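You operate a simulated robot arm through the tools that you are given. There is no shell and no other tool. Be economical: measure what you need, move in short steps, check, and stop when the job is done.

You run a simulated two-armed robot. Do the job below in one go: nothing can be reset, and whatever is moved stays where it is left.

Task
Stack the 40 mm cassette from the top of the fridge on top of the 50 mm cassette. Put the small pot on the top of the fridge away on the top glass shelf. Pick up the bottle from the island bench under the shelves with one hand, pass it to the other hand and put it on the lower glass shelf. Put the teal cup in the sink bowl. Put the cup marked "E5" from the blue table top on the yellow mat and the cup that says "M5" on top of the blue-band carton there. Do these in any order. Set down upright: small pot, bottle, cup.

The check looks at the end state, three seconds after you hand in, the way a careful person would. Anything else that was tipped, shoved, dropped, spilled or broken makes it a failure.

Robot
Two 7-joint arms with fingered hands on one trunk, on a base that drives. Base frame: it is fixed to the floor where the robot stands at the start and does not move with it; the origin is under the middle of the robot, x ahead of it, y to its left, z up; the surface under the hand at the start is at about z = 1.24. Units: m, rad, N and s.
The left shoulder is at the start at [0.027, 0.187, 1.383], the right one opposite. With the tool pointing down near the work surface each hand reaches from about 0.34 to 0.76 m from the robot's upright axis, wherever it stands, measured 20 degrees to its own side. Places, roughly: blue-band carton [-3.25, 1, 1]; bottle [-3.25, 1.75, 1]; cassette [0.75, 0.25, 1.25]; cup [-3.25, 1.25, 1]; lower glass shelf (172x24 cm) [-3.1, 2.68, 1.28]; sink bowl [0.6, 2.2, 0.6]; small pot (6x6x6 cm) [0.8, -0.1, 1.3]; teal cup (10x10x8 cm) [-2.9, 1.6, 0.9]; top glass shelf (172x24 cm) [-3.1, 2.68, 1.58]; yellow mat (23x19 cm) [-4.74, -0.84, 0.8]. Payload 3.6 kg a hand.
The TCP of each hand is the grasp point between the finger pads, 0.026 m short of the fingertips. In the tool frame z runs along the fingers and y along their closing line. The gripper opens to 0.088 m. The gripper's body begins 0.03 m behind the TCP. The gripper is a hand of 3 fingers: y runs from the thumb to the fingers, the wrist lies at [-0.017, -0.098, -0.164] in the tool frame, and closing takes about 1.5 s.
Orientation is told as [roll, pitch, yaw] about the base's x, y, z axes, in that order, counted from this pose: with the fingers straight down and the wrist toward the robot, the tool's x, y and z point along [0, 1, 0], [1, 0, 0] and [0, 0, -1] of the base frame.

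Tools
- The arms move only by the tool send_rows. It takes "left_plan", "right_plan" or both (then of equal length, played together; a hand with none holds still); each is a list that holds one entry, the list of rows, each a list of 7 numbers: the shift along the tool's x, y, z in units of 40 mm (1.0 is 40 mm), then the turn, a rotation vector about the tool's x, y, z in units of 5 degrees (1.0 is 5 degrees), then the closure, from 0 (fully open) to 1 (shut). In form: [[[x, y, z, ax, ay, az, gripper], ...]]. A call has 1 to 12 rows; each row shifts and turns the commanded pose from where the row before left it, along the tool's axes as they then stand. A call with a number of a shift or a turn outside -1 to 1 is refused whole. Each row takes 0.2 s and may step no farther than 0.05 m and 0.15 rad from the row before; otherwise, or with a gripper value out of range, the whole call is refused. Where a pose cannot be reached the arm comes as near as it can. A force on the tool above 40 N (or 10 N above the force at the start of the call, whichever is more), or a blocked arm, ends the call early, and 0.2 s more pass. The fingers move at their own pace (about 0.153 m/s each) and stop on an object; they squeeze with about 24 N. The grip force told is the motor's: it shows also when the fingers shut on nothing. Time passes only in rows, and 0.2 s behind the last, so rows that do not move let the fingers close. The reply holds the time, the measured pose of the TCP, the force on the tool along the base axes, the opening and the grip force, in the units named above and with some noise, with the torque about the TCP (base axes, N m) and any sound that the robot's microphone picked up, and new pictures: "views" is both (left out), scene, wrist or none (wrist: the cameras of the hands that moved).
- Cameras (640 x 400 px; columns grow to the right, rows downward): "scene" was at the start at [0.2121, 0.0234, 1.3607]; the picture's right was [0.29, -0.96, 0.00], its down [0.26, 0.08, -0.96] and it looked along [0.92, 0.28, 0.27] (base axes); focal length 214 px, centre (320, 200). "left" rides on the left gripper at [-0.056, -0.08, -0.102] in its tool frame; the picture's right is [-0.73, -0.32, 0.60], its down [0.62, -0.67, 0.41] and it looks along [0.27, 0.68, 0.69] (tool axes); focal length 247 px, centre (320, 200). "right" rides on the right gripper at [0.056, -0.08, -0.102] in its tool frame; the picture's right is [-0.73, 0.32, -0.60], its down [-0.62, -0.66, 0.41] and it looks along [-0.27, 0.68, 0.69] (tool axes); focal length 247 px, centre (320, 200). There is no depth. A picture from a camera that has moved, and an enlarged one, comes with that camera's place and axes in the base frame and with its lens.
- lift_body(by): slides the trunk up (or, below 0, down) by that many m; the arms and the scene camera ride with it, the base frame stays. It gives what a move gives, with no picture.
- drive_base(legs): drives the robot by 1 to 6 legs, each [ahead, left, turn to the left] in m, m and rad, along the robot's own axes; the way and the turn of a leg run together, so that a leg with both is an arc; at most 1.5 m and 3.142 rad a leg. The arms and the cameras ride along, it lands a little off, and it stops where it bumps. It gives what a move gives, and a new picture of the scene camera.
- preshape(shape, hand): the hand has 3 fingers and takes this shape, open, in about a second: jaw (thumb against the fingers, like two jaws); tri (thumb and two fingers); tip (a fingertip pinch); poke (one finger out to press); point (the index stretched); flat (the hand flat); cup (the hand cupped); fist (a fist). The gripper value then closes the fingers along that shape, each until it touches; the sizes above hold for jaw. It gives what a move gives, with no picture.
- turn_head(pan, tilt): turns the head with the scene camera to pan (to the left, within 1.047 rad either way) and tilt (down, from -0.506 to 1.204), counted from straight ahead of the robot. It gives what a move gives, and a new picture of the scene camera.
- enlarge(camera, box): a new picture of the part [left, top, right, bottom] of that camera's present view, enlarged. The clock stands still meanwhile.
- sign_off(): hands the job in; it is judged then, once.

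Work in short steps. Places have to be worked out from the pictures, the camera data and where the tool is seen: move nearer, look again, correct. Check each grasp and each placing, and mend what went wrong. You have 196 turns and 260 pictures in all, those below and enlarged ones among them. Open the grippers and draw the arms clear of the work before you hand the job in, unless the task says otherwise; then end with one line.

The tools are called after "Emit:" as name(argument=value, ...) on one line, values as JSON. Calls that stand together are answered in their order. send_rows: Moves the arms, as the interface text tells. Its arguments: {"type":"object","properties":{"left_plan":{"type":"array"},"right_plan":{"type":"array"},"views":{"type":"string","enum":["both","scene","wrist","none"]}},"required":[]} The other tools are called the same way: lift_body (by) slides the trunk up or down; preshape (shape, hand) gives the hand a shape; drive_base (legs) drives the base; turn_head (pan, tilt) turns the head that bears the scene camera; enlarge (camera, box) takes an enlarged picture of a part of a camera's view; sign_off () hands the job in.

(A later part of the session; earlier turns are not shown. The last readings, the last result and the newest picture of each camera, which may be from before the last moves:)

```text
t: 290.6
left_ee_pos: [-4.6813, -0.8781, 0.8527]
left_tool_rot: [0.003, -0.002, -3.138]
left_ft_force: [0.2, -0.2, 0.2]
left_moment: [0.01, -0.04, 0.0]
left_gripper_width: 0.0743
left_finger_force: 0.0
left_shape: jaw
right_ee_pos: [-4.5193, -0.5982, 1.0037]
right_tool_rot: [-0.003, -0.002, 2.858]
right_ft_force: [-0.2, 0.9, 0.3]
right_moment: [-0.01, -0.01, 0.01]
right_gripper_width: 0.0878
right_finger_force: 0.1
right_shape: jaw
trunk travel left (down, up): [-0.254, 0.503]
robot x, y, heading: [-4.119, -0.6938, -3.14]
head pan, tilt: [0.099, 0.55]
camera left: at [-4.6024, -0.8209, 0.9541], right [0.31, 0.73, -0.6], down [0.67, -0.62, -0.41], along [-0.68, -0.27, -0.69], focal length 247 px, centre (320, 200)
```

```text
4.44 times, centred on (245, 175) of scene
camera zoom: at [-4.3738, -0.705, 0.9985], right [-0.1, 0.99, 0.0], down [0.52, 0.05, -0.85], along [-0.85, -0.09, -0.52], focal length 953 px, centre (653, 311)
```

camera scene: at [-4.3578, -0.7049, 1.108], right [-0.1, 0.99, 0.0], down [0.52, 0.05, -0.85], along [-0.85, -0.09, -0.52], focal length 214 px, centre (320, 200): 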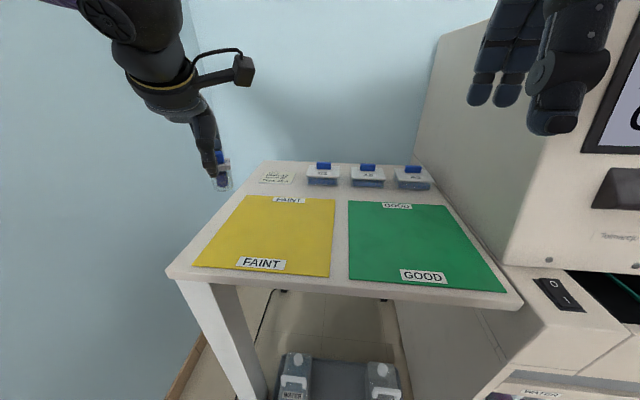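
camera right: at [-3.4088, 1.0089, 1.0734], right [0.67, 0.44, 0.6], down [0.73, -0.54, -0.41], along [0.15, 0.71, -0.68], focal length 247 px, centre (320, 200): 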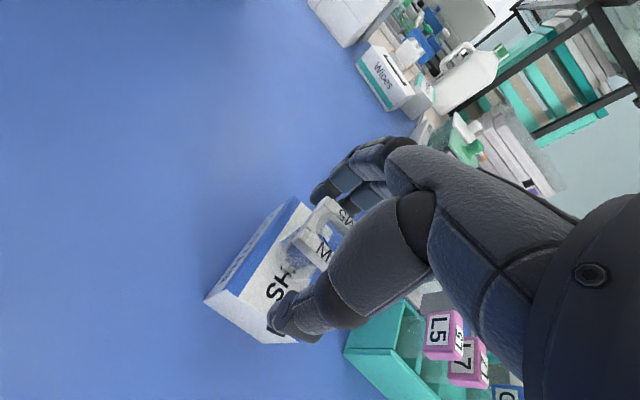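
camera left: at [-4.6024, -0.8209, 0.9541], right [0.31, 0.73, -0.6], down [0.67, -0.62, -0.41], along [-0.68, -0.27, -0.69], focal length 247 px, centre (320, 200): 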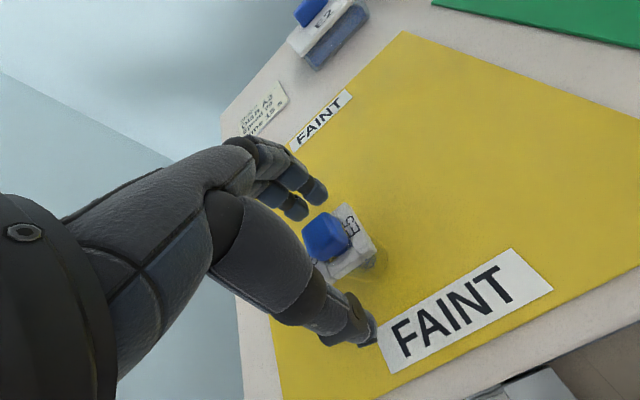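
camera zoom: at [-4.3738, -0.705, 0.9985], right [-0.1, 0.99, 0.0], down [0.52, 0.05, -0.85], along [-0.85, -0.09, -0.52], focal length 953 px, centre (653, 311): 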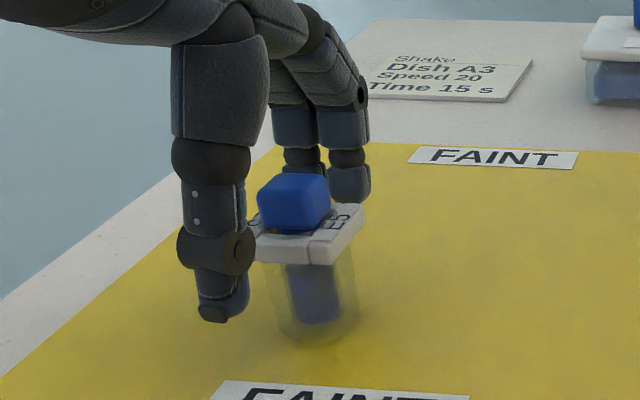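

E5 stands upright on the yellow mat, free of the fingers. I raise the trunk to lift the hand straight up and check.

Emit:
lift_body(by=0.15)

Emit:
turn_head(pan=0.1, tilt=0.6)

```text
t: 292.3
left_ee_pos: [-4.6731, -0.8786, 1.0345]
left_tool_rot: [0.001, -0.067, -3.138]
left_ft_force: [-0.5, 0.0, 0.0]
left_moment: [0.01, 0.0, 0.0]
left_gripper_width: 0.0746
left_finger_force: 0.0
left_shape: jaw
right_ee_pos: [-4.5188, -0.5991, 1.1548]
right_tool_rot: [-0.001, -0.001, 2.859]
right_ft_force: [-0.5, 0.4, -0.2]
right_moment: [0.0, 0.01, 0.0]
right_gripper_width: 0.0878
right_finger_force: 0.1
right_shape: jaw
trunk travel left (down, up): [-0.404, 0.353]
robot x, y, heading: [-4.1185, -0.696, -3.137]
head pan, tilt: [0.099, 0.55]
```

```text
t: 293.0
left_ee_pos: [-4.6725, -0.8777, 1.0353]
left_tool_rot: [0.0, -0.065, -3.138]
left_ft_force: [0.4, -0.5, 0.0]
left_moment: [-0.01, -0.02, 0.02]
left_gripper_width: 0.0749
left_finger_force: 0.0
left_shape: jaw
right_ee_pos: [-4.5194, -0.5987, 1.1545]
right_tool_rot: [-0.003, -0.001, 2.86]
right_ft_force: [0.1, -0.1, -0.3]
right_moment: [0.0, -0.02, 0.03]
right_gripper_width: 0.0875
right_finger_force: 0.0
right_shape: jaw
trunk travel left (down, up): [-0.404, 0.353]
robot x, y, heading: [-4.1195, -0.6958, -3.142]
head pan, tilt: [0.099, 0.6]
camera scene: at [-4.3504, -0.7049, 1.1559], right [-0.1, 0.99, 0.0], down [0.56, 0.06, -0.83], along [-0.82, -0.08, -0.56], focal length 214 px, centre (320, 200)
```

scene: 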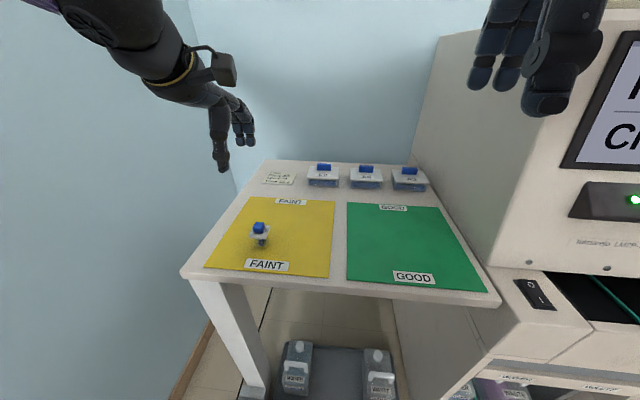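

E5 is placed. I tuck the left hand back and up, then drive back to the table's front for the teal cup.

Emit:
send_rows(left_plan=[[[0, -0.7, -0.4, 0.4, 0, 0, 0], [0, -0.7, -0.4, 0.4, 0, 0, 0], [0, -0.7, -0.4, 0, 0, 0, 0], [0, -0.7, -0.4, 0, 0, 0, 0], [0, 0, 0, 0, 0, 0, 0]]], views="none")

Emit:
drive_base(legs=[[-1.5, 0, 0], [-0.24, 0, 0], [0, -1.5, 0], [0, -0.7, 0]])

Emit:
turn_head(pan=0.0, tilt=0.75)

```text
t: 294.2
left_ee_pos: [-4.5604, -0.8781, 1.0977]
left_tool_rot: [0.001, 0.002, -3.137]
left_ft_force: [-0.3, -0.3, 0.0]
left_moment: [-0.03, 0.01, 0.0]
left_gripper_width: 0.0878
left_finger_force: 0.0
left_shape: jaw
right_ee_pos: [-4.5188, -0.5992, 1.1542]
right_tool_rot: [-0.001, -0.003, 2.86]
right_ft_force: [0.2, 0.2, 1.1]
right_moment: [0.03, 0.0, 0.03]
right_gripper_width: 0.0878
right_finger_force: 0.1
right_shape: jaw
trunk travel left (down, up): [-0.404, 0.353]
robot x, y, heading: [-4.1186, -0.6938, -3.138]
head pan, tilt: [0.099, 0.6]
```

```text
t: 313.6
left_ee_pos: [-2.7751, 1.3605, 1.0996]
left_tool_rot: [0.002, 0.003, 3.126]
left_ft_force: [0.2, -0.4, 0.5]
left_moment: [-0.02, -0.02, 0.0]
left_gripper_width: 0.0875
left_finger_force: 0.0
left_shape: jaw
right_ee_pos: [-2.7274, 1.6385, 1.1557]
right_tool_rot: [-0.001, -0.002, 2.842]
right_ft_force: [0.3, 0.2, -0.8]
right_moment: [-0.05, 0.0, -0.04]
right_gripper_width: 0.0879
right_finger_force: 0.1
right_shape: jaw
trunk travel left (down, up): [-0.404, 0.353]
robot x, y, heading: [-2.3308, 1.5285, 3.123]
head pan, tilt: [0.099, 0.6]
camera scene: at [-2.5625, 1.5289, 1.1559], right [-0.08, 1.0, 0.0], down [0.56, 0.05, -0.82], along [-0.82, -0.07, -0.57], focal length 214 px, centre (320, 200)
```

scene: 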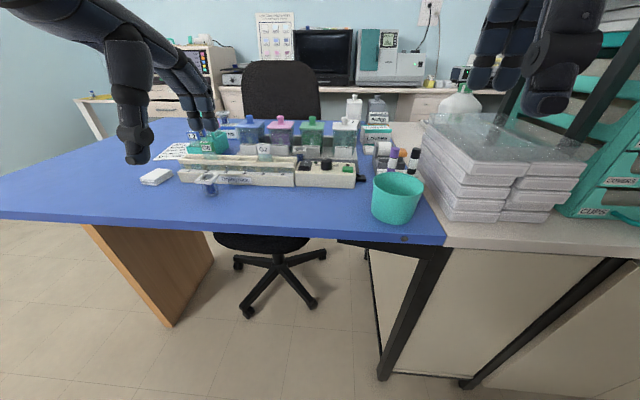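

```text
t: 314.3
left_ee_pos: [-2.7753, 1.3592, 1.0983]
left_tool_rot: [0.001, 0.004, 3.126]
left_ft_force: [-0.9, 0.5, 0.0]
left_moment: [-0.03, 0.02, 0.01]
left_gripper_width: 0.0877
left_finger_force: 0.1
left_shape: jaw
right_ee_pos: [-2.7292, 1.6364, 1.1543]
right_tool_rot: [-0.003, -0.001, 2.84]
right_ft_force: [-0.5, -0.4, 0.0]
right_moment: [-0.01, 0.0, -0.04]
right_gripper_width: 0.0877
right_finger_force: 0.0
right_shape: jaw
trunk travel left (down, up): [-0.404, 0.353]
robot x, y, heading: [-2.3296, 1.5345, 3.126]
head pan, tilt: [0.0, 0.75]
camera scene: at [-2.5573, 1.5369, 1.143], right [0.02, 1.0, 0.0], down [0.68, -0.01, -0.73], along [-0.73, 0.01, -0.68], focal length 214 px, centre (320, 200)
```

scene: 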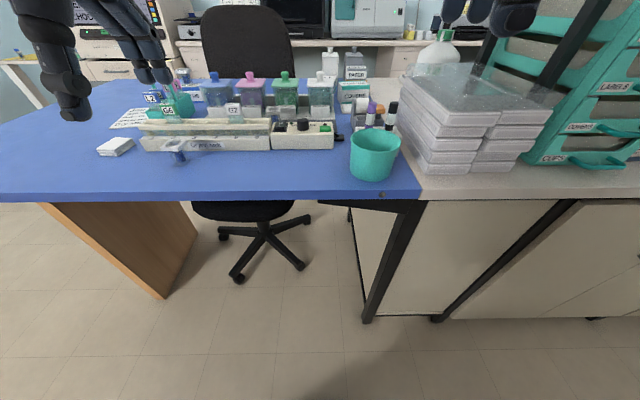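

The teal cup's rim is centred at about (−2.909, 1.640), roughly 0.094 wide, which is wider than the hand opens. I'll pinch its near wall: thumb outside, fingers inside. First I go above it with the right hand and look.

Emit:
send_rows(right_plan=[[[0, 0, 0, 0, 0, -0.8, 0], [0, 0, 0, 0, 0, -0.8, 0], [0, 0, 0, 0, 0, -0.8, 0], [0, 0, 0, 0, 0, -0.87, 0], [0, 0.85, 0.4, 0, 0, 0, 0.2], [0, 0.85, 0.5, 0, 0, 0, 0.3], [0, 0.85, 0.6, 0, 0, 0, 0.4], [-0.1, 0.85, 0.6, 0, 0, 0, 0.4], [0, 0, 0, 0, 0, 0, 0.4]]], views="both")

```text
t: 316.3
left_ee_pos: [-2.7747, 1.3599, 1.0987]
left_tool_rot: [0.002, 0.003, 3.126]
left_ft_force: [-0.8, 0.4, -0.3]
left_moment: [0.0, 0.03, 0.01]
left_gripper_width: 0.0877
left_finger_force: 0.1
left_shape: jaw
right_ee_pos: [-2.8636, 1.6449, 1.0704]
right_tool_rot: [-0.004, -0.003, 3.125]
right_ft_force: [0.5, -0.5, -0.2]
right_moment: [0.01, 0.0, -0.02]
right_gripper_width: 0.053
right_finger_force: 0.1
right_shape: jaw
trunk travel left (down, up): [-0.404, 0.353]
robot x, y, heading: [-2.3323, 1.5346, 3.133]
head pan, tilt: [0.0, 0.75]
camera scene: at [-2.557, 1.537, 1.1431], right [0.02, 1.0, 0.0], down [0.68, -0.01, -0.73], along [-0.73, 0.01, -0.68], focal length 214 px, centre (320, 200)
camera right: at [-2.7832, 1.5862, 1.173], right [-0.31, 0.74, 0.6], down [0.67, 0.61, -0.41], along [-0.67, 0.28, -0.68], focal length 247 px, centre (320, 200)
```

scene: 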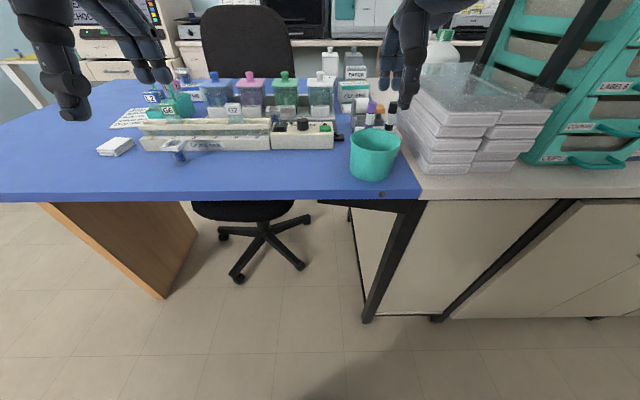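
right: 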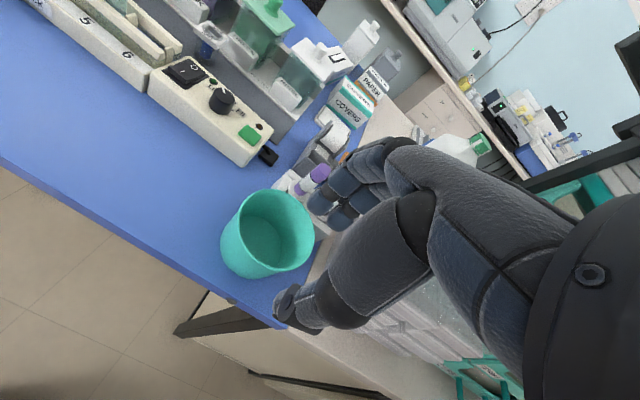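

The two views agree: rim centre (−2.910, 1.638), near wall at x≈−2.863, just below the hand. I descend so that thumb and fingers straddle the near wall.

Emit:
send_rows(right_plan=[[[0.15, 0, 0.6, 0, 0, 0, 0.4], [0, 0, 0.7, 0, 0, 0, 0.4], [0, 0, 0.7, 0, 0, 0, 0.4], [0, 0, 0.3, 0, 0, 0, 0.4], [0, 0, 0, 0, 0, 0, 0.4]]], views="both")

```text
t: 317.5
left_ee_pos: [-2.7747, 1.3589, 1.0975]
left_tool_rot: [0.0, 0.004, 3.124]
left_ft_force: [0.1, 0.2, -0.3]
left_moment: [-0.02, 0.01, -0.01]
left_gripper_width: 0.0874
left_finger_force: 0.0
left_shape: jaw
right_ee_pos: [-2.8649, 1.6387, 0.9774]
right_tool_rot: [-0.001, -0.004, 3.125]
right_ft_force: [0.3, 0.5, -0.5]
right_moment: [0.0, 0.01, 0.01]
right_gripper_width: 0.0532
right_finger_force: 0.0
right_shape: jaw
trunk travel left (down, up): [-0.404, 0.353]
robot x, y, heading: [-2.3352, 1.5362, 3.125]
head pan, tilt: [0.0, 0.75]
camera scene: at [-2.5573, 1.537, 1.143], right [0.02, 1.0, 0.0], down [0.68, -0.01, -0.73], along [-0.73, 0.01, -0.68], focal length 214 px, centre (320, 200)
camera right: at [-2.7841, 1.5803, 1.0806], right [-0.31, 0.74, 0.6], down [0.67, 0.61, -0.41], along [-0.67, 0.28, -0.69], focal length 247 px, centre (320, 200)
```

scene: 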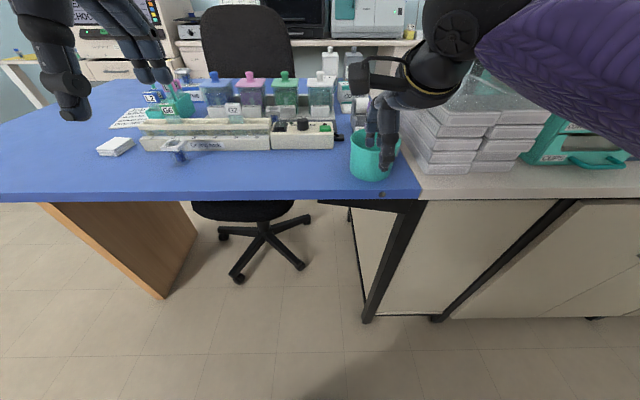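
right: 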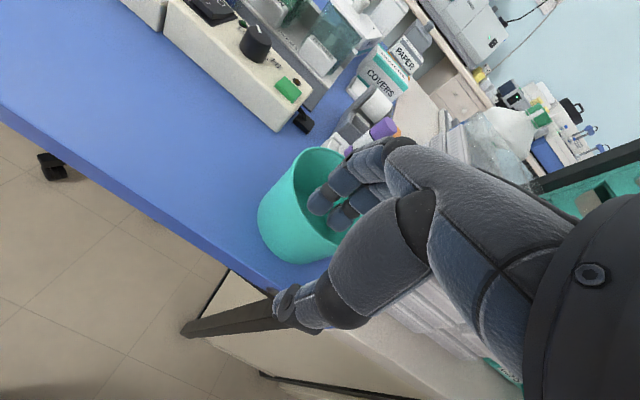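

I enlarge to see whether the thumb is outside and the fingers inside.

Emit:
enlarge(camera="scene", box=[330, 80, 430, 200])

```text
3.33 times, centred on (380, 140) of scene
camera zoom: at [-2.5573, 1.537, 1.143], right [0.02, 1.0, 0.0], down [0.68, -0.01, -0.73], along [-0.73, 0.01, -0.68], focal length 715 px, centre (120, 400)
```

zoom: 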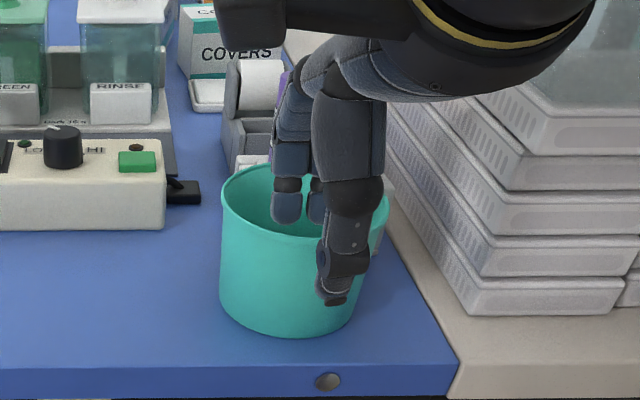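

Correct straddle. I lower 25 mm more for a firm bite and close.

Emit:
send_rows(right_plan=[[[0, 0, 0.35, 0, 0, 0, 0.4], [0, 0, 0.3, 0, 0, 0, 0.4], [0, 0, 0, 0, 0, 0, 0.55], [0, 0, 0, 0, 0, 0, 0.7], [0, 0, 0, 0, 0, 0, 0.85], [0, 0, 0, 0, 0, 0, 1], [0, 0, 0, 0, 0, 0, 1], [0, 0, 0, 0, 0, 0, 1], [0, 0, 0, 0, 0, 0, 1]]], views="none")

Emit:
enlarge(camera="scene", box=[330, 80, 430, 200])

```text
t: 319.5
left_ee_pos: [-2.7756, 1.3572, 1.0993]
left_tool_rot: [-0.001, 0.003, 3.126]
left_ft_force: [-0.4, 0.2, -0.4]
left_moment: [-0.02, 0.0, -0.02]
left_gripper_width: 0.0879
left_finger_force: 0.1
left_shape: jaw
right_ee_pos: [-2.8646, 1.6395, 0.9532]
right_tool_rot: [-0.002, -0.002, 3.126]
right_ft_force: [0.2, -0.4, -0.9]
right_moment: [0.0, 0.04, 0.02]
right_gripper_width: 0.0002
right_finger_force: 23.9
right_shape: jaw
trunk travel left (down, up): [-0.404, 0.353]
robot x, y, heading: [-2.3332, 1.5332, 3.124]
head pan, tilt: [0.0, 0.75]
```

```text
3.33 times, centred on (380, 140) of scene
camera zoom: at [-2.5572, 1.537, 1.143], right [0.02, 1.0, 0.0], down [0.68, -0.01, -0.73], along [-0.73, 0.01, -0.68], focal length 715 px, centre (120, 400)
```

zoom: 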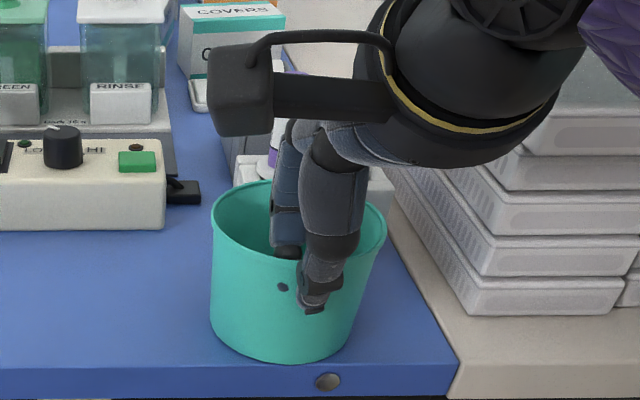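

The wall is pinched. I lift slowly and check that the cup comes up level.

Emit:
send_rows(right_plan=[[[0, 0, -0.2, 0, 0, 0, 1], [0, 0, -0.3, 0, 0, 0, 1], [0, 0, -0.5, 0, 0, 0, 1], [0, 0, 0, 0, 0, 0, 1]]], views="both")

```text
t: 320.5
left_ee_pos: [-2.7753, 1.3594, 1.0987]
left_tool_rot: [0.001, 0.004, 3.126]
left_ft_force: [-0.5, 0.0, -0.7]
left_moment: [-0.03, 0.02, -0.05]
left_gripper_width: 0.0877
left_finger_force: 0.1
left_shape: jaw
right_ee_pos: [-2.8645, 1.6393, 0.9935]
right_tool_rot: [-0.005, -0.001, 3.124]
right_ft_force: [0.0, -0.1, -0.9]
right_moment: [0.0, 0.03, 0.03]
right_gripper_width: 0.0
right_finger_force: 24.9
right_shape: jaw
trunk travel left (down, up): [-0.404, 0.353]
robot x, y, heading: [-2.3316, 1.5325, 3.13]
head pan, tilt: [0.0, 0.75]
camera scene: at [-2.5573, 1.5372, 1.1429], right [0.02, 1.0, 0.0], down [0.68, -0.01, -0.73], along [-0.73, 0.01, -0.68], focal length 214 px, centre (320, 200)
camera right: at [-2.7839, 1.5809, 1.096], right [-0.31, 0.74, 0.6], down [0.67, 0.61, -0.41], along [-0.67, 0.28, -0.69], focal length 247 px, centre (320, 200)
```

scene: 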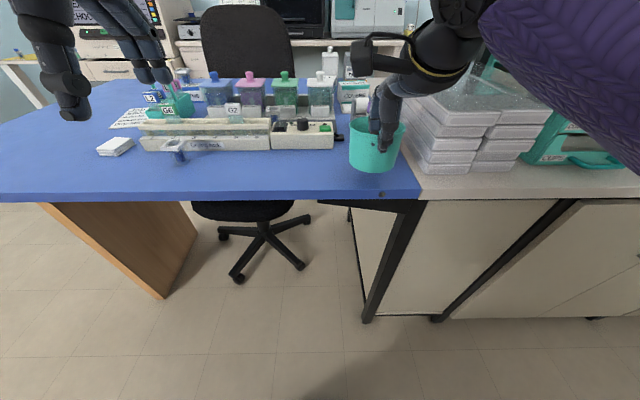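
right: 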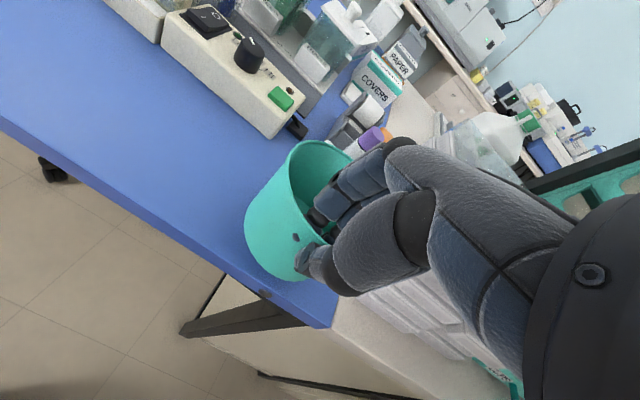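

The teal cup hangs level. I raise it and draw it in a little, then strafe left into the open aisle and turn around.

Emit:
send_rows(right_plan=[[[0, -0.2, -0.6, 0, 0, 0, 1], [0, -0.5, -0.6, 0, 0, 0, 1], [0, -0.6, -0.4, 0, 0, 0, 1], [0, -0.6, 0, 0, 0, 0, 1], [0, -0.6, 0, 0, 0, 0, 1]]], views="none")

Emit:
drive_base(legs=[[0, 1.5, 0], [0, 0.25, 0], [0, 0, 3.14]])

Emit:
turn_head(pan=0.0, tilt=0.3)

```text
t: 321.7
left_ee_pos: [-2.7757, 1.3591, 1.0982]
left_tool_rot: [0.001, 0.003, 3.126]
left_ft_force: [-0.3, 0.3, 0.6]
left_moment: [-0.04, 0.01, -0.03]
left_gripper_width: 0.0876
left_finger_force: 0.0
left_shape: jaw
right_ee_pos: [-2.7646, 1.6357, 1.0564]
right_tool_rot: [-0.001, -0.001, 3.126]
right_ft_force: [0.3, 0.6, -0.1]
right_moment: [0.01, -0.02, -0.03]
right_gripper_width: 0.0
right_finger_force: 24.1
right_shape: jaw
trunk travel left (down, up): [-0.404, 0.353]
robot x, y, heading: [-2.331, 1.5354, 3.125]
head pan, tilt: [0.0, 0.75]
```

```text
t: 338.1
left_ee_pos: [-1.9448, -0.0772, 1.0991]
left_tool_rot: [0.0, 0.004, -0.043]
left_ft_force: [0.4, -0.6, 0.5]
left_moment: [-0.05, 0.01, 0.05]
left_gripper_width: 0.0875
left_finger_force: 0.1
left_shape: jaw
right_ee_pos: [-1.9633, -0.3542, 1.0568]
right_tool_rot: [-0.005, -0.002, -0.044]
right_ft_force: [-0.1, 0.3, -0.1]
right_moment: [-0.01, 0.02, 0.0]
right_gripper_width: 0.0
right_finger_force: 24.4
right_shape: jaw
trunk travel left (down, up): [-0.404, 0.353]
robot x, y, heading: [-2.3924, -0.2375, -0.047]
head pan, tilt: [0.0, 0.75]
camera scene: at [-2.1658, -0.2501, 1.143], right [-0.04, -1.0, 0.0], down [-0.68, 0.03, -0.73], along [0.73, -0.03, -0.68], focal length 214 px, centre (320, 200)
```

scene: 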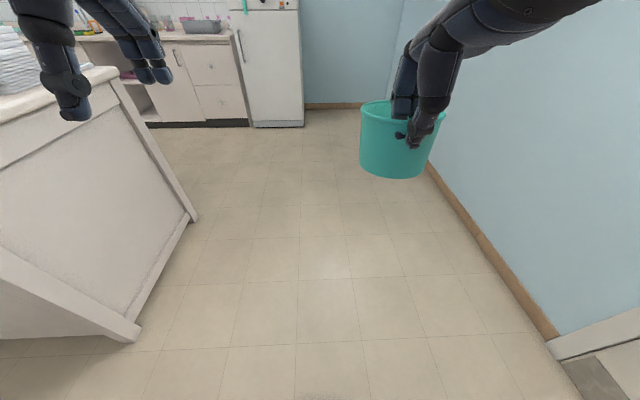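

```text
t: 339.0
left_ee_pos: [-1.9438, -0.0786, 1.0987]
left_tool_rot: [0.0, 0.005, -0.043]
left_ft_force: [0.3, -0.1, 0.7]
left_moment: [0.03, 0.0, 0.01]
left_gripper_width: 0.0875
left_finger_force: 0.1
left_shape: jaw
right_ee_pos: [-1.9636, -0.3536, 1.0566]
right_tool_rot: [-0.001, 0.0, -0.043]
right_ft_force: [-0.5, -0.2, 0.1]
right_moment: [-0.03, 0.01, 0.01]
right_gripper_width: 0.0
right_finger_force: 24.7
right_shape: jaw
trunk travel left (down, up): [-0.404, 0.353]
robot x, y, heading: [-2.3957, -0.2375, -0.042]
head pan, tilt: [0.0, 0.3]
camera scene: at [-2.1553, -0.2506, 1.1832], right [-0.04, -1.0, 0.0], down [-0.3, 0.01, -0.95], along [0.95, -0.04, -0.3], focal length 214 px, centre (320, 200)
```

scene: 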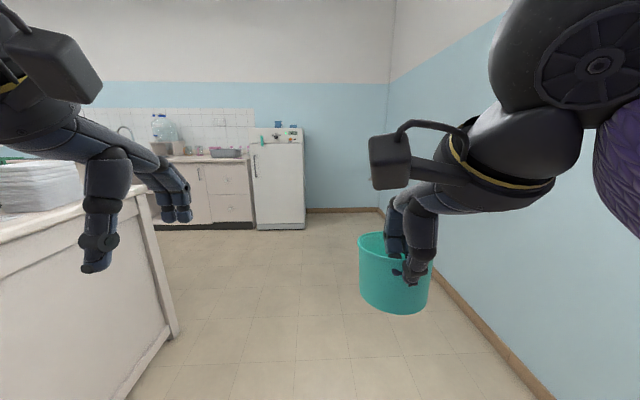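

The cup is steady. I drive ahead past the island and then strafe left, facing the counter, to the sink.

Emit:
drive_base(legs=[[0, 0, 0.045], [1.5, 0, 0], [0.5, 0, 0], [0, 1.5, 0], [0, 0.8, 0]])

Emit:
turn_head(pan=0.0, tilt=0.45)

```text
t: 360.1
left_ee_pos: [-0.0044, 2.2382, 1.098]
left_tool_rot: [0.0, 0.006, 0.026]
left_ft_force: [-0.5, -0.1, 1.1]
left_moment: [0.0, -0.02, 0.01]
left_gripper_width: 0.0877
left_finger_force: 0.0
left_shape: jaw
right_ee_pos: [-0.0046, 1.9619, 1.0558]
right_tool_rot: [-0.003, -0.002, 0.025]
right_ft_force: [-0.1, 1.4, -1.5]
right_moment: [-0.02, -0.02, 0.0]
right_gripper_width: 0.0002
right_finger_force: 23.4
right_shape: jaw
trunk travel left (down, up): [-0.404, 0.353]
robot x, y, heading: [-0.4414, 2.0444, 0.022]
head pan, tilt: [0.0, 0.3]
camera scene: at [-0.2032, 2.052, 1.1833], right [0.03, -1.0, 0.0], down [-0.3, -0.01, -0.96], along [0.95, 0.02, -0.3], focal length 214 px, centre (320, 200)
```

scene: 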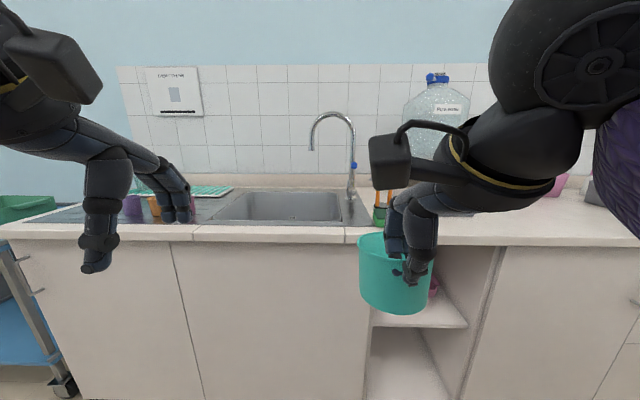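

```text
t: 360.8
left_ee_pos: [-0.0047, 2.2381, 1.099]
left_tool_rot: [-0.001, 0.005, 0.025]
left_ft_force: [-0.4, -0.6, -0.3]
left_moment: [0.02, 0.0, 0.0]
left_gripper_width: 0.0879
left_finger_force: 0.0
left_shape: jaw
right_ee_pos: [-0.0046, 1.9617, 1.0561]
right_tool_rot: [-0.002, -0.002, 0.027]
right_ft_force: [0.5, -0.1, 0.5]
right_moment: [0.01, 0.01, 0.01]
right_gripper_width: 0.0
right_finger_force: 24.2
right_shape: jaw
trunk travel left (down, up): [-0.404, 0.353]
robot x, y, heading: [-0.4418, 2.0429, 0.024]
head pan, tilt: [0.0, 0.45]
camera scene: at [-0.2046, 2.0514, 1.1695], right [0.03, -1.0, 0.0], down [-0.43, -0.01, -0.9], along [0.9, 0.02, -0.43], focal length 214 px, centre (320, 200)
```

scene: 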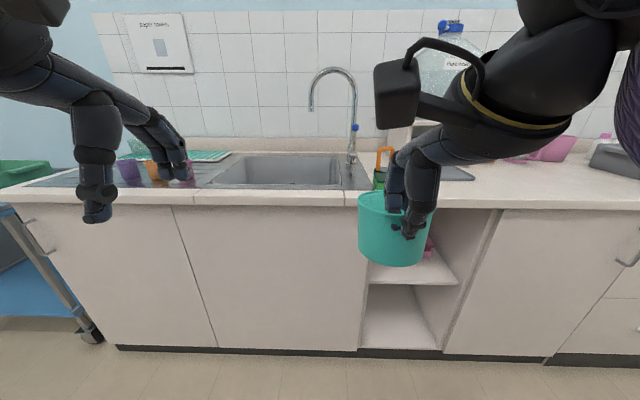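

The sink bowl spans about x 0.46–0.90, y 1.98–2.5, with the faucet at its right end. I raise the left hand, strafe left 0.3 m, and move up to the counter with the cup above counter height.

Emit:
send_rows(left_plan=[[[0, 0, -0.7, 0, 0, 0, 0], [0, 0, -0.7, 0, 0, 0, 0], [0, 0, -0.6, 0, 0, 0, 0]]], right_plan=[[[0, 0, -0.5, 0, 0, 0, 1], [0, 0, -0.5, 0, 0, 0, 1], [0, 0, -0.3, 0, 0, 0, 1]]], views="none")

Emit:
drive_base(legs=[[0, 0.3, -0.02], [0.4, 0, 0]])

Emit:
turn_head(pan=0.0, tilt=0.7)

```text
t: 361.6
left_ee_pos: [-0.0056, 2.2392, 1.1783]
left_tool_rot: [0.0, 0.002, 0.024]
left_ft_force: [-0.2, -0.9, -0.1]
left_moment: [-0.01, -0.01, 0.01]
left_gripper_width: 0.0877
left_finger_force: 0.0
left_shape: jaw
right_ee_pos: [-0.0029, 1.9609, 1.1089]
right_tool_rot: [-0.002, -0.002, 0.026]
right_ft_force: [0.3, -0.4, 0.2]
right_moment: [0.02, 0.0, 0.0]
right_gripper_width: 0.0002
right_finger_force: 23.9
right_shape: jaw
trunk travel left (down, up): [-0.404, 0.353]
robot x, y, heading: [-0.4447, 2.043, 0.024]
head pan, tilt: [0.0, 0.45]
```

```text
t: 365.8
left_ee_pos: [0.4011, 2.5185, 1.177]
left_tool_rot: [0.001, 0.002, -0.011]
left_ft_force: [0.2, -0.5, -0.4]
left_moment: [0.02, 0.0, -0.03]
left_gripper_width: 0.0876
left_finger_force: 0.1
left_shape: jaw
right_ee_pos: [0.3935, 2.2383, 1.1074]
right_tool_rot: [-0.002, -0.002, -0.011]
right_ft_force: [-0.3, 0.4, 0.0]
right_moment: [0.02, 0.02, 0.0]
right_gripper_width: 0.0
right_finger_force: 24.5
right_shape: jaw
trunk travel left (down, up): [-0.404, 0.353]
robot x, y, heading: [-0.0469, 2.3369, -0.012]
head pan, tilt: [0.0, 0.45]
camera scene: at [0.1949, 2.3368, 1.1692], right [-0.01, -1.0, 0.0], down [-0.44, 0.0, -0.9], along [0.9, -0.01, -0.44], focal length 214 px, centre (320, 200)
```

scene: 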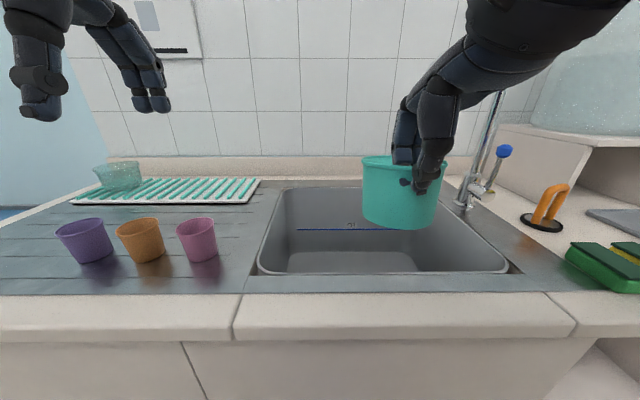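

```text
t: 366.5
left_ee_pos: [0.3996, 2.5167, 1.1788]
left_tool_rot: [0.0, 0.004, -0.01]
left_ft_force: [-0.1, 0.0, -1.1]
left_moment: [-0.01, 0.05, -0.01]
left_gripper_width: 0.0875
left_finger_force: 0.0
left_shape: jaw
right_ee_pos: [0.392, 2.2389, 1.1088]
right_tool_rot: [-0.004, -0.001, -0.012]
right_ft_force: [0.7, 0.0, -0.4]
right_moment: [0.02, -0.02, -0.01]
right_gripper_width: 0.0
right_finger_force: 23.8
right_shape: jaw
trunk travel left (down, up): [-0.404, 0.353]
robot x, y, heading: [-0.039, 2.3388, -0.01]
head pan, tilt: [0.0, 0.7]
camera scene: at [0.187, 2.3369, 1.1473], right [-0.01, -1.0, 0.0], down [-0.64, 0.01, -0.77], along [0.77, -0.01, -0.64], focal length 214 px, centre (320, 200)
```

scene: 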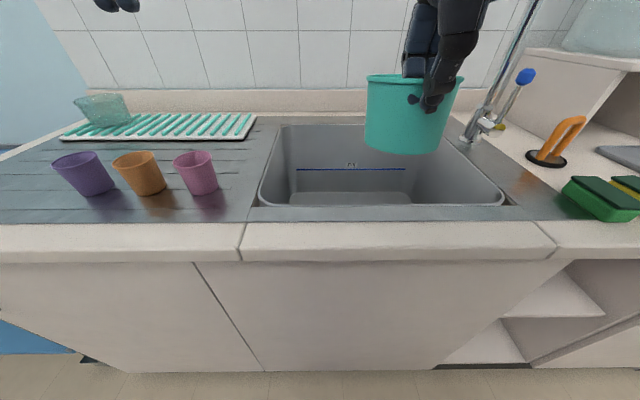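

From the front the forearm would foul the counter edge when lowering into the bowl (floor at about z 0.65). I turn the robot left so that its right shoulder is beside the counter and the forearm comes down steeply.

Emit:
drive_base(legs=[[0, 0, 1.21], [-0.226, -0.21, 0]])

Emit:
turn_head(pan=-0.75, tilt=0.75)

```text
t: 371.6
left_ee_pos: [0.0616, 2.5284, 1.1778]
left_tool_rot: [0.002, 0.002, 1.2]
left_ft_force: [0.3, -0.6, 0.6]
left_moment: [0.01, 0.03, -0.02]
left_gripper_width: 0.0876
left_finger_force: 0.0
left_shape: jaw
right_ee_pos: [0.3209, 2.4224, 1.1087]
right_tool_rot: [-0.001, -0.002, 1.199]
right_ft_force: [-0.2, 0.2, -0.7]
right_moment: [0.01, -0.01, 0.0]
right_gripper_width: 0.0
right_finger_force: 24.2
right_shape: jaw
trunk travel left (down, up): [-0.404, 0.353]
robot x, y, heading: [0.0718, 2.0508, 1.2]
head pan, tilt: [0.0, 0.7]
camera scene: at [0.1559, 2.2642, 1.1474], right [0.93, -0.36, 0.0], down [-0.23, -0.6, -0.77], along [0.28, 0.71, -0.64], focal length 214 px, centre (320, 200)
```

scene: 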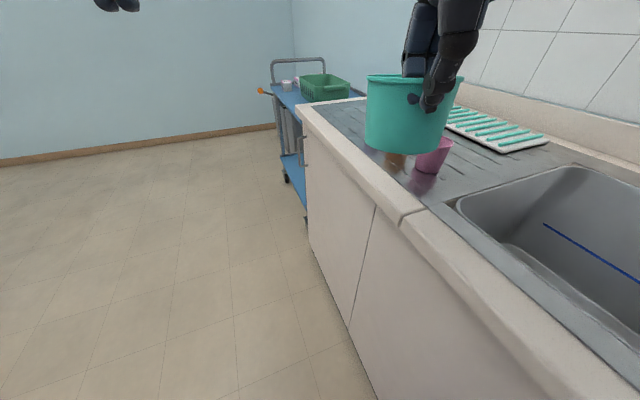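

```text
t: 372.7
left_ee_pos: [0.0603, 2.5296, 1.178]
left_tool_rot: [0.0, 0.004, 1.2]
left_ft_force: [0.3, 0.0, -0.2]
left_moment: [0.02, -0.01, 0.02]
left_gripper_width: 0.0878
left_finger_force: 0.1
left_shape: jaw
right_ee_pos: [0.3188, 2.4238, 1.1088]
right_tool_rot: [-0.003, -0.001, 1.197]
right_ft_force: [-0.3, 0.2, -0.1]
right_moment: [-0.02, -0.02, 0.02]
right_gripper_width: 0.0
right_finger_force: 24.4
right_shape: jaw
trunk travel left (down, up): [-0.404, 0.353]
robot x, y, heading: [0.0696, 2.0486, 1.203]
head pan, tilt: [-0.75, 0.75]
camera scene: at [0.1993, 2.222, 1.143], right [0.43, -0.9, 0.0], down [-0.61, -0.3, -0.73], along [0.66, 0.32, -0.68], focal length 214 px, centre (320, 200)
```

scene: 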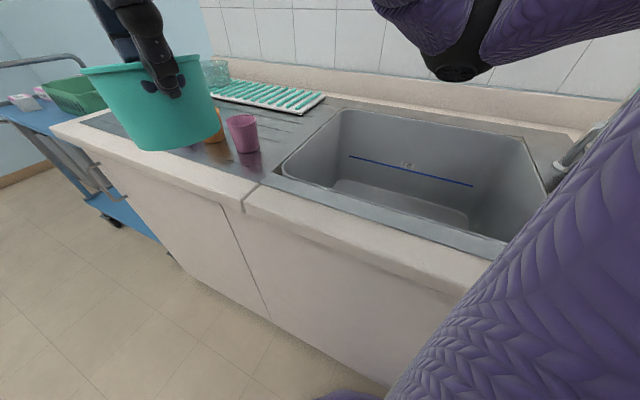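

The bowl spans x 0.475–0.83, y 2.0–2.445. I rotate the hand toward yaw 0.57 and carry the cup over the bowl at height.

Emit:
send_rows(right_plan=[[[0, 0, 0, 0, 0, 0.9, 1], [0, 0, 0, 0, 0, 0.9, 1], [0, 0, 0, 0, 0, 0.9, 1], [0, 0, 0, 0, 0, 0.9, 1], [0, 0, 0, 0, 0, 0.9, 1], [0, 0, 0, 0, 0, 0.9, 1], [0, 0, 0, 0, 0, 0.9, 1], [0, 0, 0, 0, 0, 0.9, 1], [-0.8, 0.42, 0, 0, 0, 0, 1], [-0.8, 0.42, 0, 0, 0, 0, 1], [-0.8, 0.42, 0, 0, 0, 0, 1]]], views="none")

Emit:
send_rows(right_plan=[[[-0.8, 0.45, 0, 0, 0, 0, 1], [-0.8, 0.45, 0, 0, 0, 0, 1], [-0.8, 0.45, 0, 0, 0, 0, 1], [-0.8, 0.45, 0, 0, 0, 0, 1], [-0.8, 0.45, 0, 0, 0, 0, 1], [-0.8, 0.45, 0, 0, 0, 0, 1], [-0.8, 0.45, 0, 0, 0, 0, 1], [0, 0, 0, 0, 0, 0, 1]]], views="scene")

```text
t: 375.1
left_ee_pos: [0.0616, 2.5288, 1.1781]
left_tool_rot: [0.002, 0.001, 1.199]
left_ft_force: [0.0, 0.1, 0.4]
left_moment: [-0.01, 0.01, 0.03]
left_gripper_width: 0.0877
left_finger_force: 0.0
left_shape: jaw
right_ee_pos: [0.415, 2.3646, 1.1097]
right_tool_rot: [-0.001, -0.004, 0.571]
right_ft_force: [-0.1, 0.8, -0.1]
right_moment: [-0.02, 0.04, -0.01]
right_gripper_width: 0.0
right_finger_force: 24.0
right_shape: jaw
trunk travel left (down, up): [-0.404, 0.353]
robot x, y, heading: [0.0706, 2.0523, 1.199]
head pan, tilt: [-0.75, 0.75]
```

```text
t: 376.9
left_ee_pos: [0.0606, 2.5312, 1.1772]
left_tool_rot: [0.0, 0.003, 1.2]
left_ft_force: [0.1, -0.6, 0.0]
left_moment: [0.0, -0.02, 0.0]
left_gripper_width: 0.0878
left_finger_force: 0.1
left_shape: jaw
right_ee_pos: [0.6407, 2.2472, 1.1085]
right_tool_rot: [-0.004, -0.003, 0.572]
right_ft_force: [0.0, 0.7, -0.1]
right_moment: [0.01, 0.01, -0.01]
right_gripper_width: 0.0001
right_finger_force: 23.7
right_shape: jaw
trunk travel left (down, up): [-0.404, 0.353]
robot x, y, heading: [0.0718, 2.0522, 1.199]
head pan, tilt: [-0.75, 0.75]
camera scene: at [0.1994, 2.2222, 1.1429], right [0.43, -0.9, 0.0], down [-0.61, -0.3, -0.73], along [0.66, 0.32, -0.68], focal length 214 px, centre (320, 200)
```

scene: 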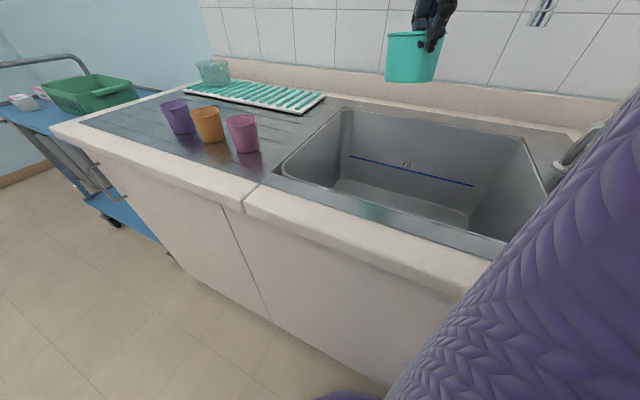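

The cup hangs over the bowl. I lower it in stages: first 19 cm.

Emit:
send_rows(right_plan=[[[0, 0.05, 0.8, 0, 0, 0, 1], [0, 0.05, 0.8, 0, 0, 0, 1], [0, 0, 0.8, 0, 0, 0, 1], [0, 0, 0.8, 0, 0, 0, 1], [0, 0, 0.8, 0, 0, 0, 1], [0, 0, 0.8, 0, 0, 0, 1], [0, 0, 0, 0, 0, 0, 1]]], views="both")

```text
t: 378.5
left_ee_pos: [0.0611, 2.5295, 1.1784]
left_tool_rot: [0.001, 0.003, 1.199]
left_ft_force: [-0.7, 0.8, -0.6]
left_moment: [-0.01, -0.03, 0.02]
left_gripper_width: 0.0874
left_finger_force: 0.1
left_shape: jaw
right_ee_pos: [0.6457, 2.2515, 0.919]
right_tool_rot: [-0.003, -0.003, 0.571]
right_ft_force: [0.0, -0.2, 0.1]
right_moment: [-0.01, 0.06, -0.02]
right_gripper_width: 0.0
right_finger_force: 24.3
right_shape: jaw
trunk travel left (down, up): [-0.404, 0.353]
robot x, y, heading: [0.0706, 2.0534, 1.198]
head pan, tilt: [-0.75, 0.75]
camera scene: at [0.1992, 2.2217, 1.143], right [0.43, -0.9, 0.0], down [-0.61, -0.3, -0.73], along [0.66, 0.32, -0.68], focal length 214 px, centre (320, 200)
camera right: at [0.5475, 2.2551, 1.0216], right [0.66, -0.45, 0.6], down [-0.22, -0.88, -0.41], along [0.72, 0.14, -0.68], focal length 247 px, centre (320, 200)
```

scene: 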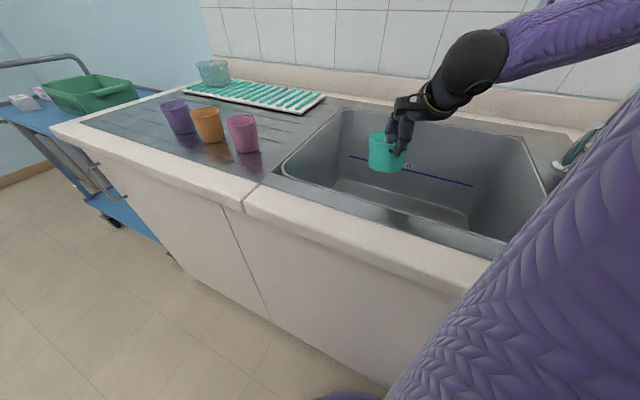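
right: 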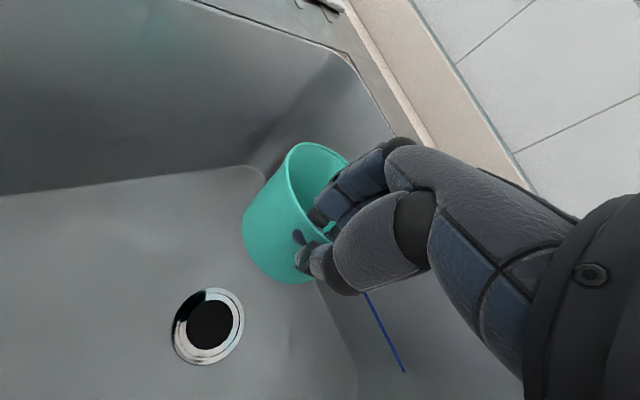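

All is clear: bowl floor corner at (0.83, 2.42), so the cup is well inside. I lower 15 cm more.

Emit:
send_rows(right_plan=[[[0, 0, 0.75, 0, 0, 0, 1], [0, 0, 0.75, 0, 0, 0, 1], [0, 0, 0.75, 0, 0, 0, 1], [0, 0, 0.75, 0, 0, 0, 1], [0, 0, 0.75, 0, 0, 0, 1], [0, 0, 0, 0, 0, 0, 1]]], views="both")

```text
t: 379.9
left_ee_pos: [0.0606, 2.5287, 1.1771]
left_tool_rot: [0.001, 0.005, 1.199]
left_ft_force: [0.1, 0.8, -0.6]
left_moment: [0.01, 0.01, 0.0]
left_gripper_width: 0.0875
left_finger_force: 0.0
left_shape: jaw
right_ee_pos: [0.6465, 2.2509, 0.7674]
right_tool_rot: [-0.001, -0.003, 0.569]
right_ft_force: [0.1, -0.4, -1.2]
right_moment: [-0.02, 0.0, 0.01]
right_gripper_width: 0.0
right_finger_force: 24.0
right_shape: jaw
trunk travel left (down, up): [-0.404, 0.353]
robot x, y, heading: [0.0714, 2.0532, 1.197]
head pan, tilt: [-0.75, 0.75]
camera scene: at [0.1993, 2.2217, 1.143], right [0.43, -0.9, 0.0], down [-0.61, -0.3, -0.73], along [0.66, 0.32, -0.68], focal length 214 px, centre (320, 200)
camera right: at [0.5498, 2.2543, 0.8708], right [0.66, -0.45, 0.6], down [-0.22, -0.88, -0.41], along [0.72, 0.14, -0.68], focal length 247 px, centre (320, 200)
```

scene: 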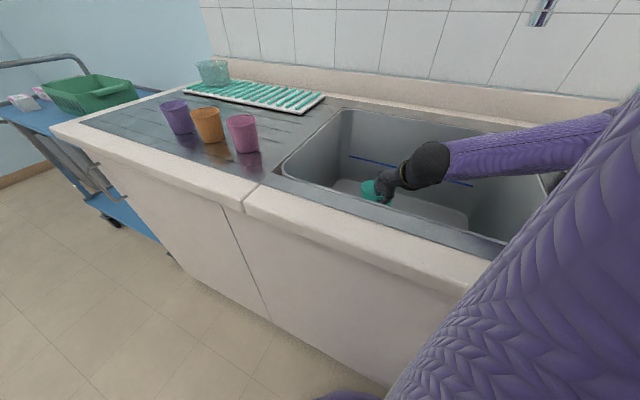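
right: 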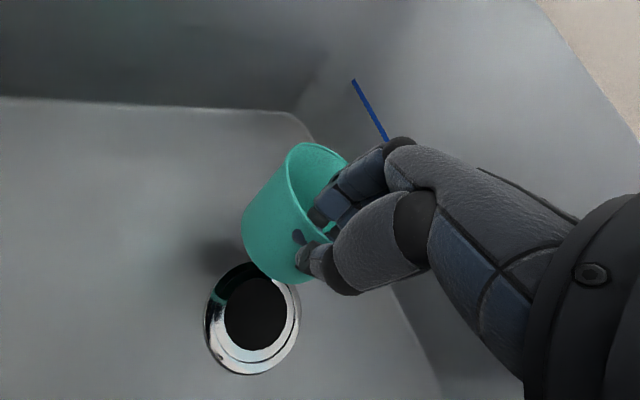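

Triangulating the drain gives a bowl floor at about z=0.64; the cup's bottom is at about 0.696. I lower 4.5 cm, then in small steps.

Emit:
send_rows(right_plan=[[[0, 0, 0.5, 0, 0, 0, 1], [0, 0, 0.4, 0, 0, 0, 1], [0, 0, 0.15, 0, 0, 0, 1], [0, 0, 0.1, 0, 0, 0, 1], [0, 0, 0, 0, 0, 0, 1]]], views="both")

```text
t: 381.1
left_ee_pos: [0.0611, 2.5286, 1.1776]
left_tool_rot: [-0.001, 0.005, 1.199]
left_ft_force: [0.2, 0.0, 1.0]
left_moment: [-0.01, 0.04, -0.01]
left_gripper_width: 0.0876
left_finger_force: 0.1
left_shape: jaw
right_ee_pos: [0.6463, 2.2508, 0.722]
right_tool_rot: [-0.003, -0.005, 0.572]
right_ft_force: [0.8, -0.8, 0.5]
right_moment: [0.02, -0.05, -0.03]
right_gripper_width: 0.0
right_finger_force: 24.5
right_shape: jaw
trunk travel left (down, up): [-0.404, 0.353]
robot x, y, heading: [0.0695, 2.0532, 1.202]
head pan, tilt: [-0.75, 0.75]
camera scene: at [0.1993, 2.2218, 1.143], right [0.43, -0.9, 0.0], down [-0.61, -0.3, -0.73], along [0.66, 0.32, -0.68], focal length 214 px, centre (320, 200)
camera right: at [0.5499, 2.2549, 0.8248], right [0.66, -0.45, 0.6], down [-0.22, -0.88, -0.41], along [0.72, 0.14, -0.68], focal length 247 px, centre (320, 200)
```

scene: 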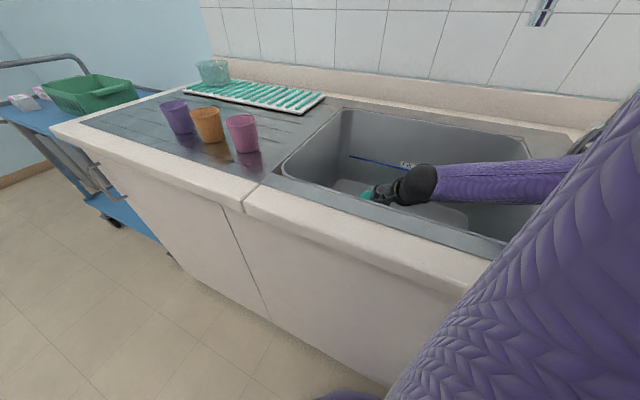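
right: 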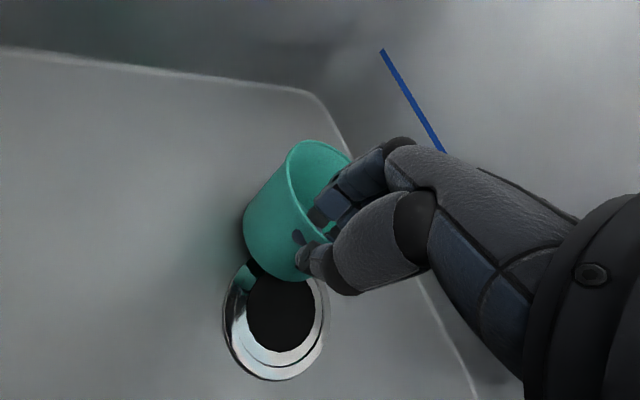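

About 1 cm remains. I check the forearm's clearance to the bowl rim and the faucet.

Emit:
enlarge(camera="scene", box=[340, 100, 640, 280])

```text
2.13 times, centred on (490, 190) of scene
camera zoom: at [0.1993, 2.2218, 1.143], right [0.43, -0.9, 0.0], down [-0.61, -0.3, -0.73], along [0.66, 0.32, -0.68], focal length 458 px, centre (-43, 221)
```

zoom: 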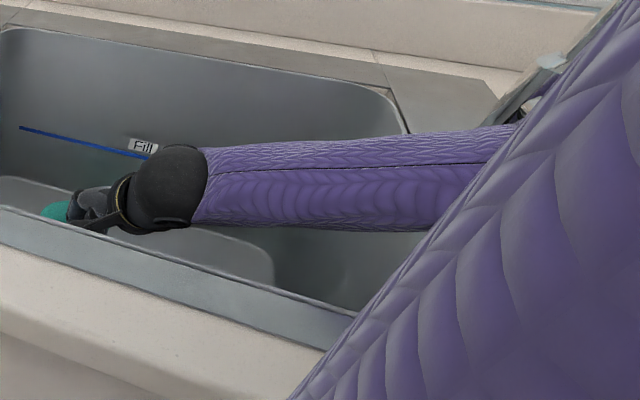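

The forearm passes above the bowl. I lower by small steps until the cup's force shows.

Emit:
send_rows(right_plan=[[[0, 0, 0.08, 0, 0, 0, 1], [0, 0, 0.06, 0, 0, 0, 1], [0, 0, 0, 0, 0, 0, 1]]], views="wrist")

```text
t: 381.9
left_ee_pos: [0.0603, 2.5304, 1.1787]
left_tool_rot: [0.0, 0.002, 1.2]
left_ft_force: [0.0, -0.1, -0.4]
left_moment: [0.03, -0.01, -0.03]
left_gripper_width: 0.0878
left_finger_force: 0.0
left_shape: jaw
right_ee_pos: [0.6463, 2.2516, 0.717]
right_tool_rot: [-0.003, -0.004, 0.571]
right_ft_force: [-0.4, -0.1, 0.1]
right_moment: [0.05, -0.05, -0.01]
right_gripper_width: 0.0
right_finger_force: 23.9
right_shape: jaw
trunk travel left (down, up): [-0.404, 0.353]
robot x, y, heading: [0.0708, 2.0544, 1.2]
head pan, tilt: [-0.75, 0.75]
camera right: at [0.5496, 2.255, 0.8197], right [0.66, -0.45, 0.6], down [-0.22, -0.88, -0.41], along [0.71, 0.14, -0.68], focal length 247 px, centre (320, 200)
```

right: 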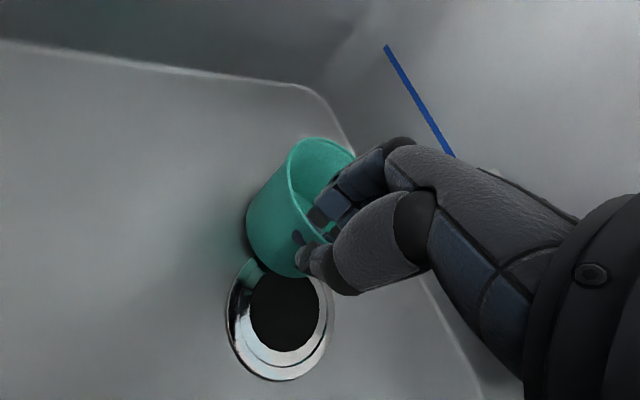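

The cup shifted slightly in the grip, so it stands on the bowl floor. I open the fingers gently.

Emit:
send_rows(right_plan=[[[0, 0, 0.03, 0, 0, 0, 1], [0, 0, 0, 0, 0, 0, 0.85], [0, 0, 0, 0, 0, 0, 0.7], [0, 0, 0, 0, 0, 0, 0.55], [0, 0, 0, 0, 0, 0, 0.45], [0, 0, 0, 0, 0, 0, 0.45]]], views="wrist")

```text
t: 383.3
left_ee_pos: [0.0602, 2.5291, 1.1781]
left_tool_rot: [0.001, 0.002, 1.198]
left_ft_force: [0.8, 0.0, 0.2]
left_moment: [-0.01, 0.01, -0.01]
left_gripper_width: 0.0879
left_finger_force: 0.0
left_shape: jaw
right_ee_pos: [0.6449, 2.2524, 0.7153]
right_tool_rot: [0.0, -0.004, 0.57]
right_ft_force: [0.1, -0.2, 0.2]
right_moment: [0.02, 0.01, -0.04]
right_gripper_width: 0.048
right_finger_force: 0.1
right_shape: jaw
trunk travel left (down, up): [-0.404, 0.353]
robot x, y, heading: [0.074, 2.0512, 1.194]
head pan, tilt: [-0.75, 0.75]
camera right: at [0.5496, 2.2552, 0.8184], right [0.66, -0.45, 0.6], down [-0.22, -0.88, -0.41], along [0.71, 0.14, -0.69], focal length 247 px, centre (320, 200)
```

right: 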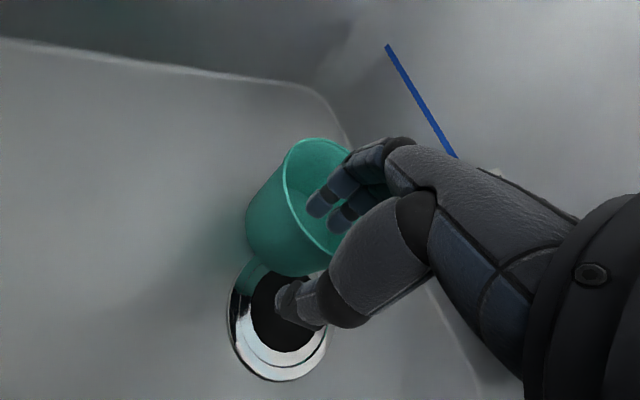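

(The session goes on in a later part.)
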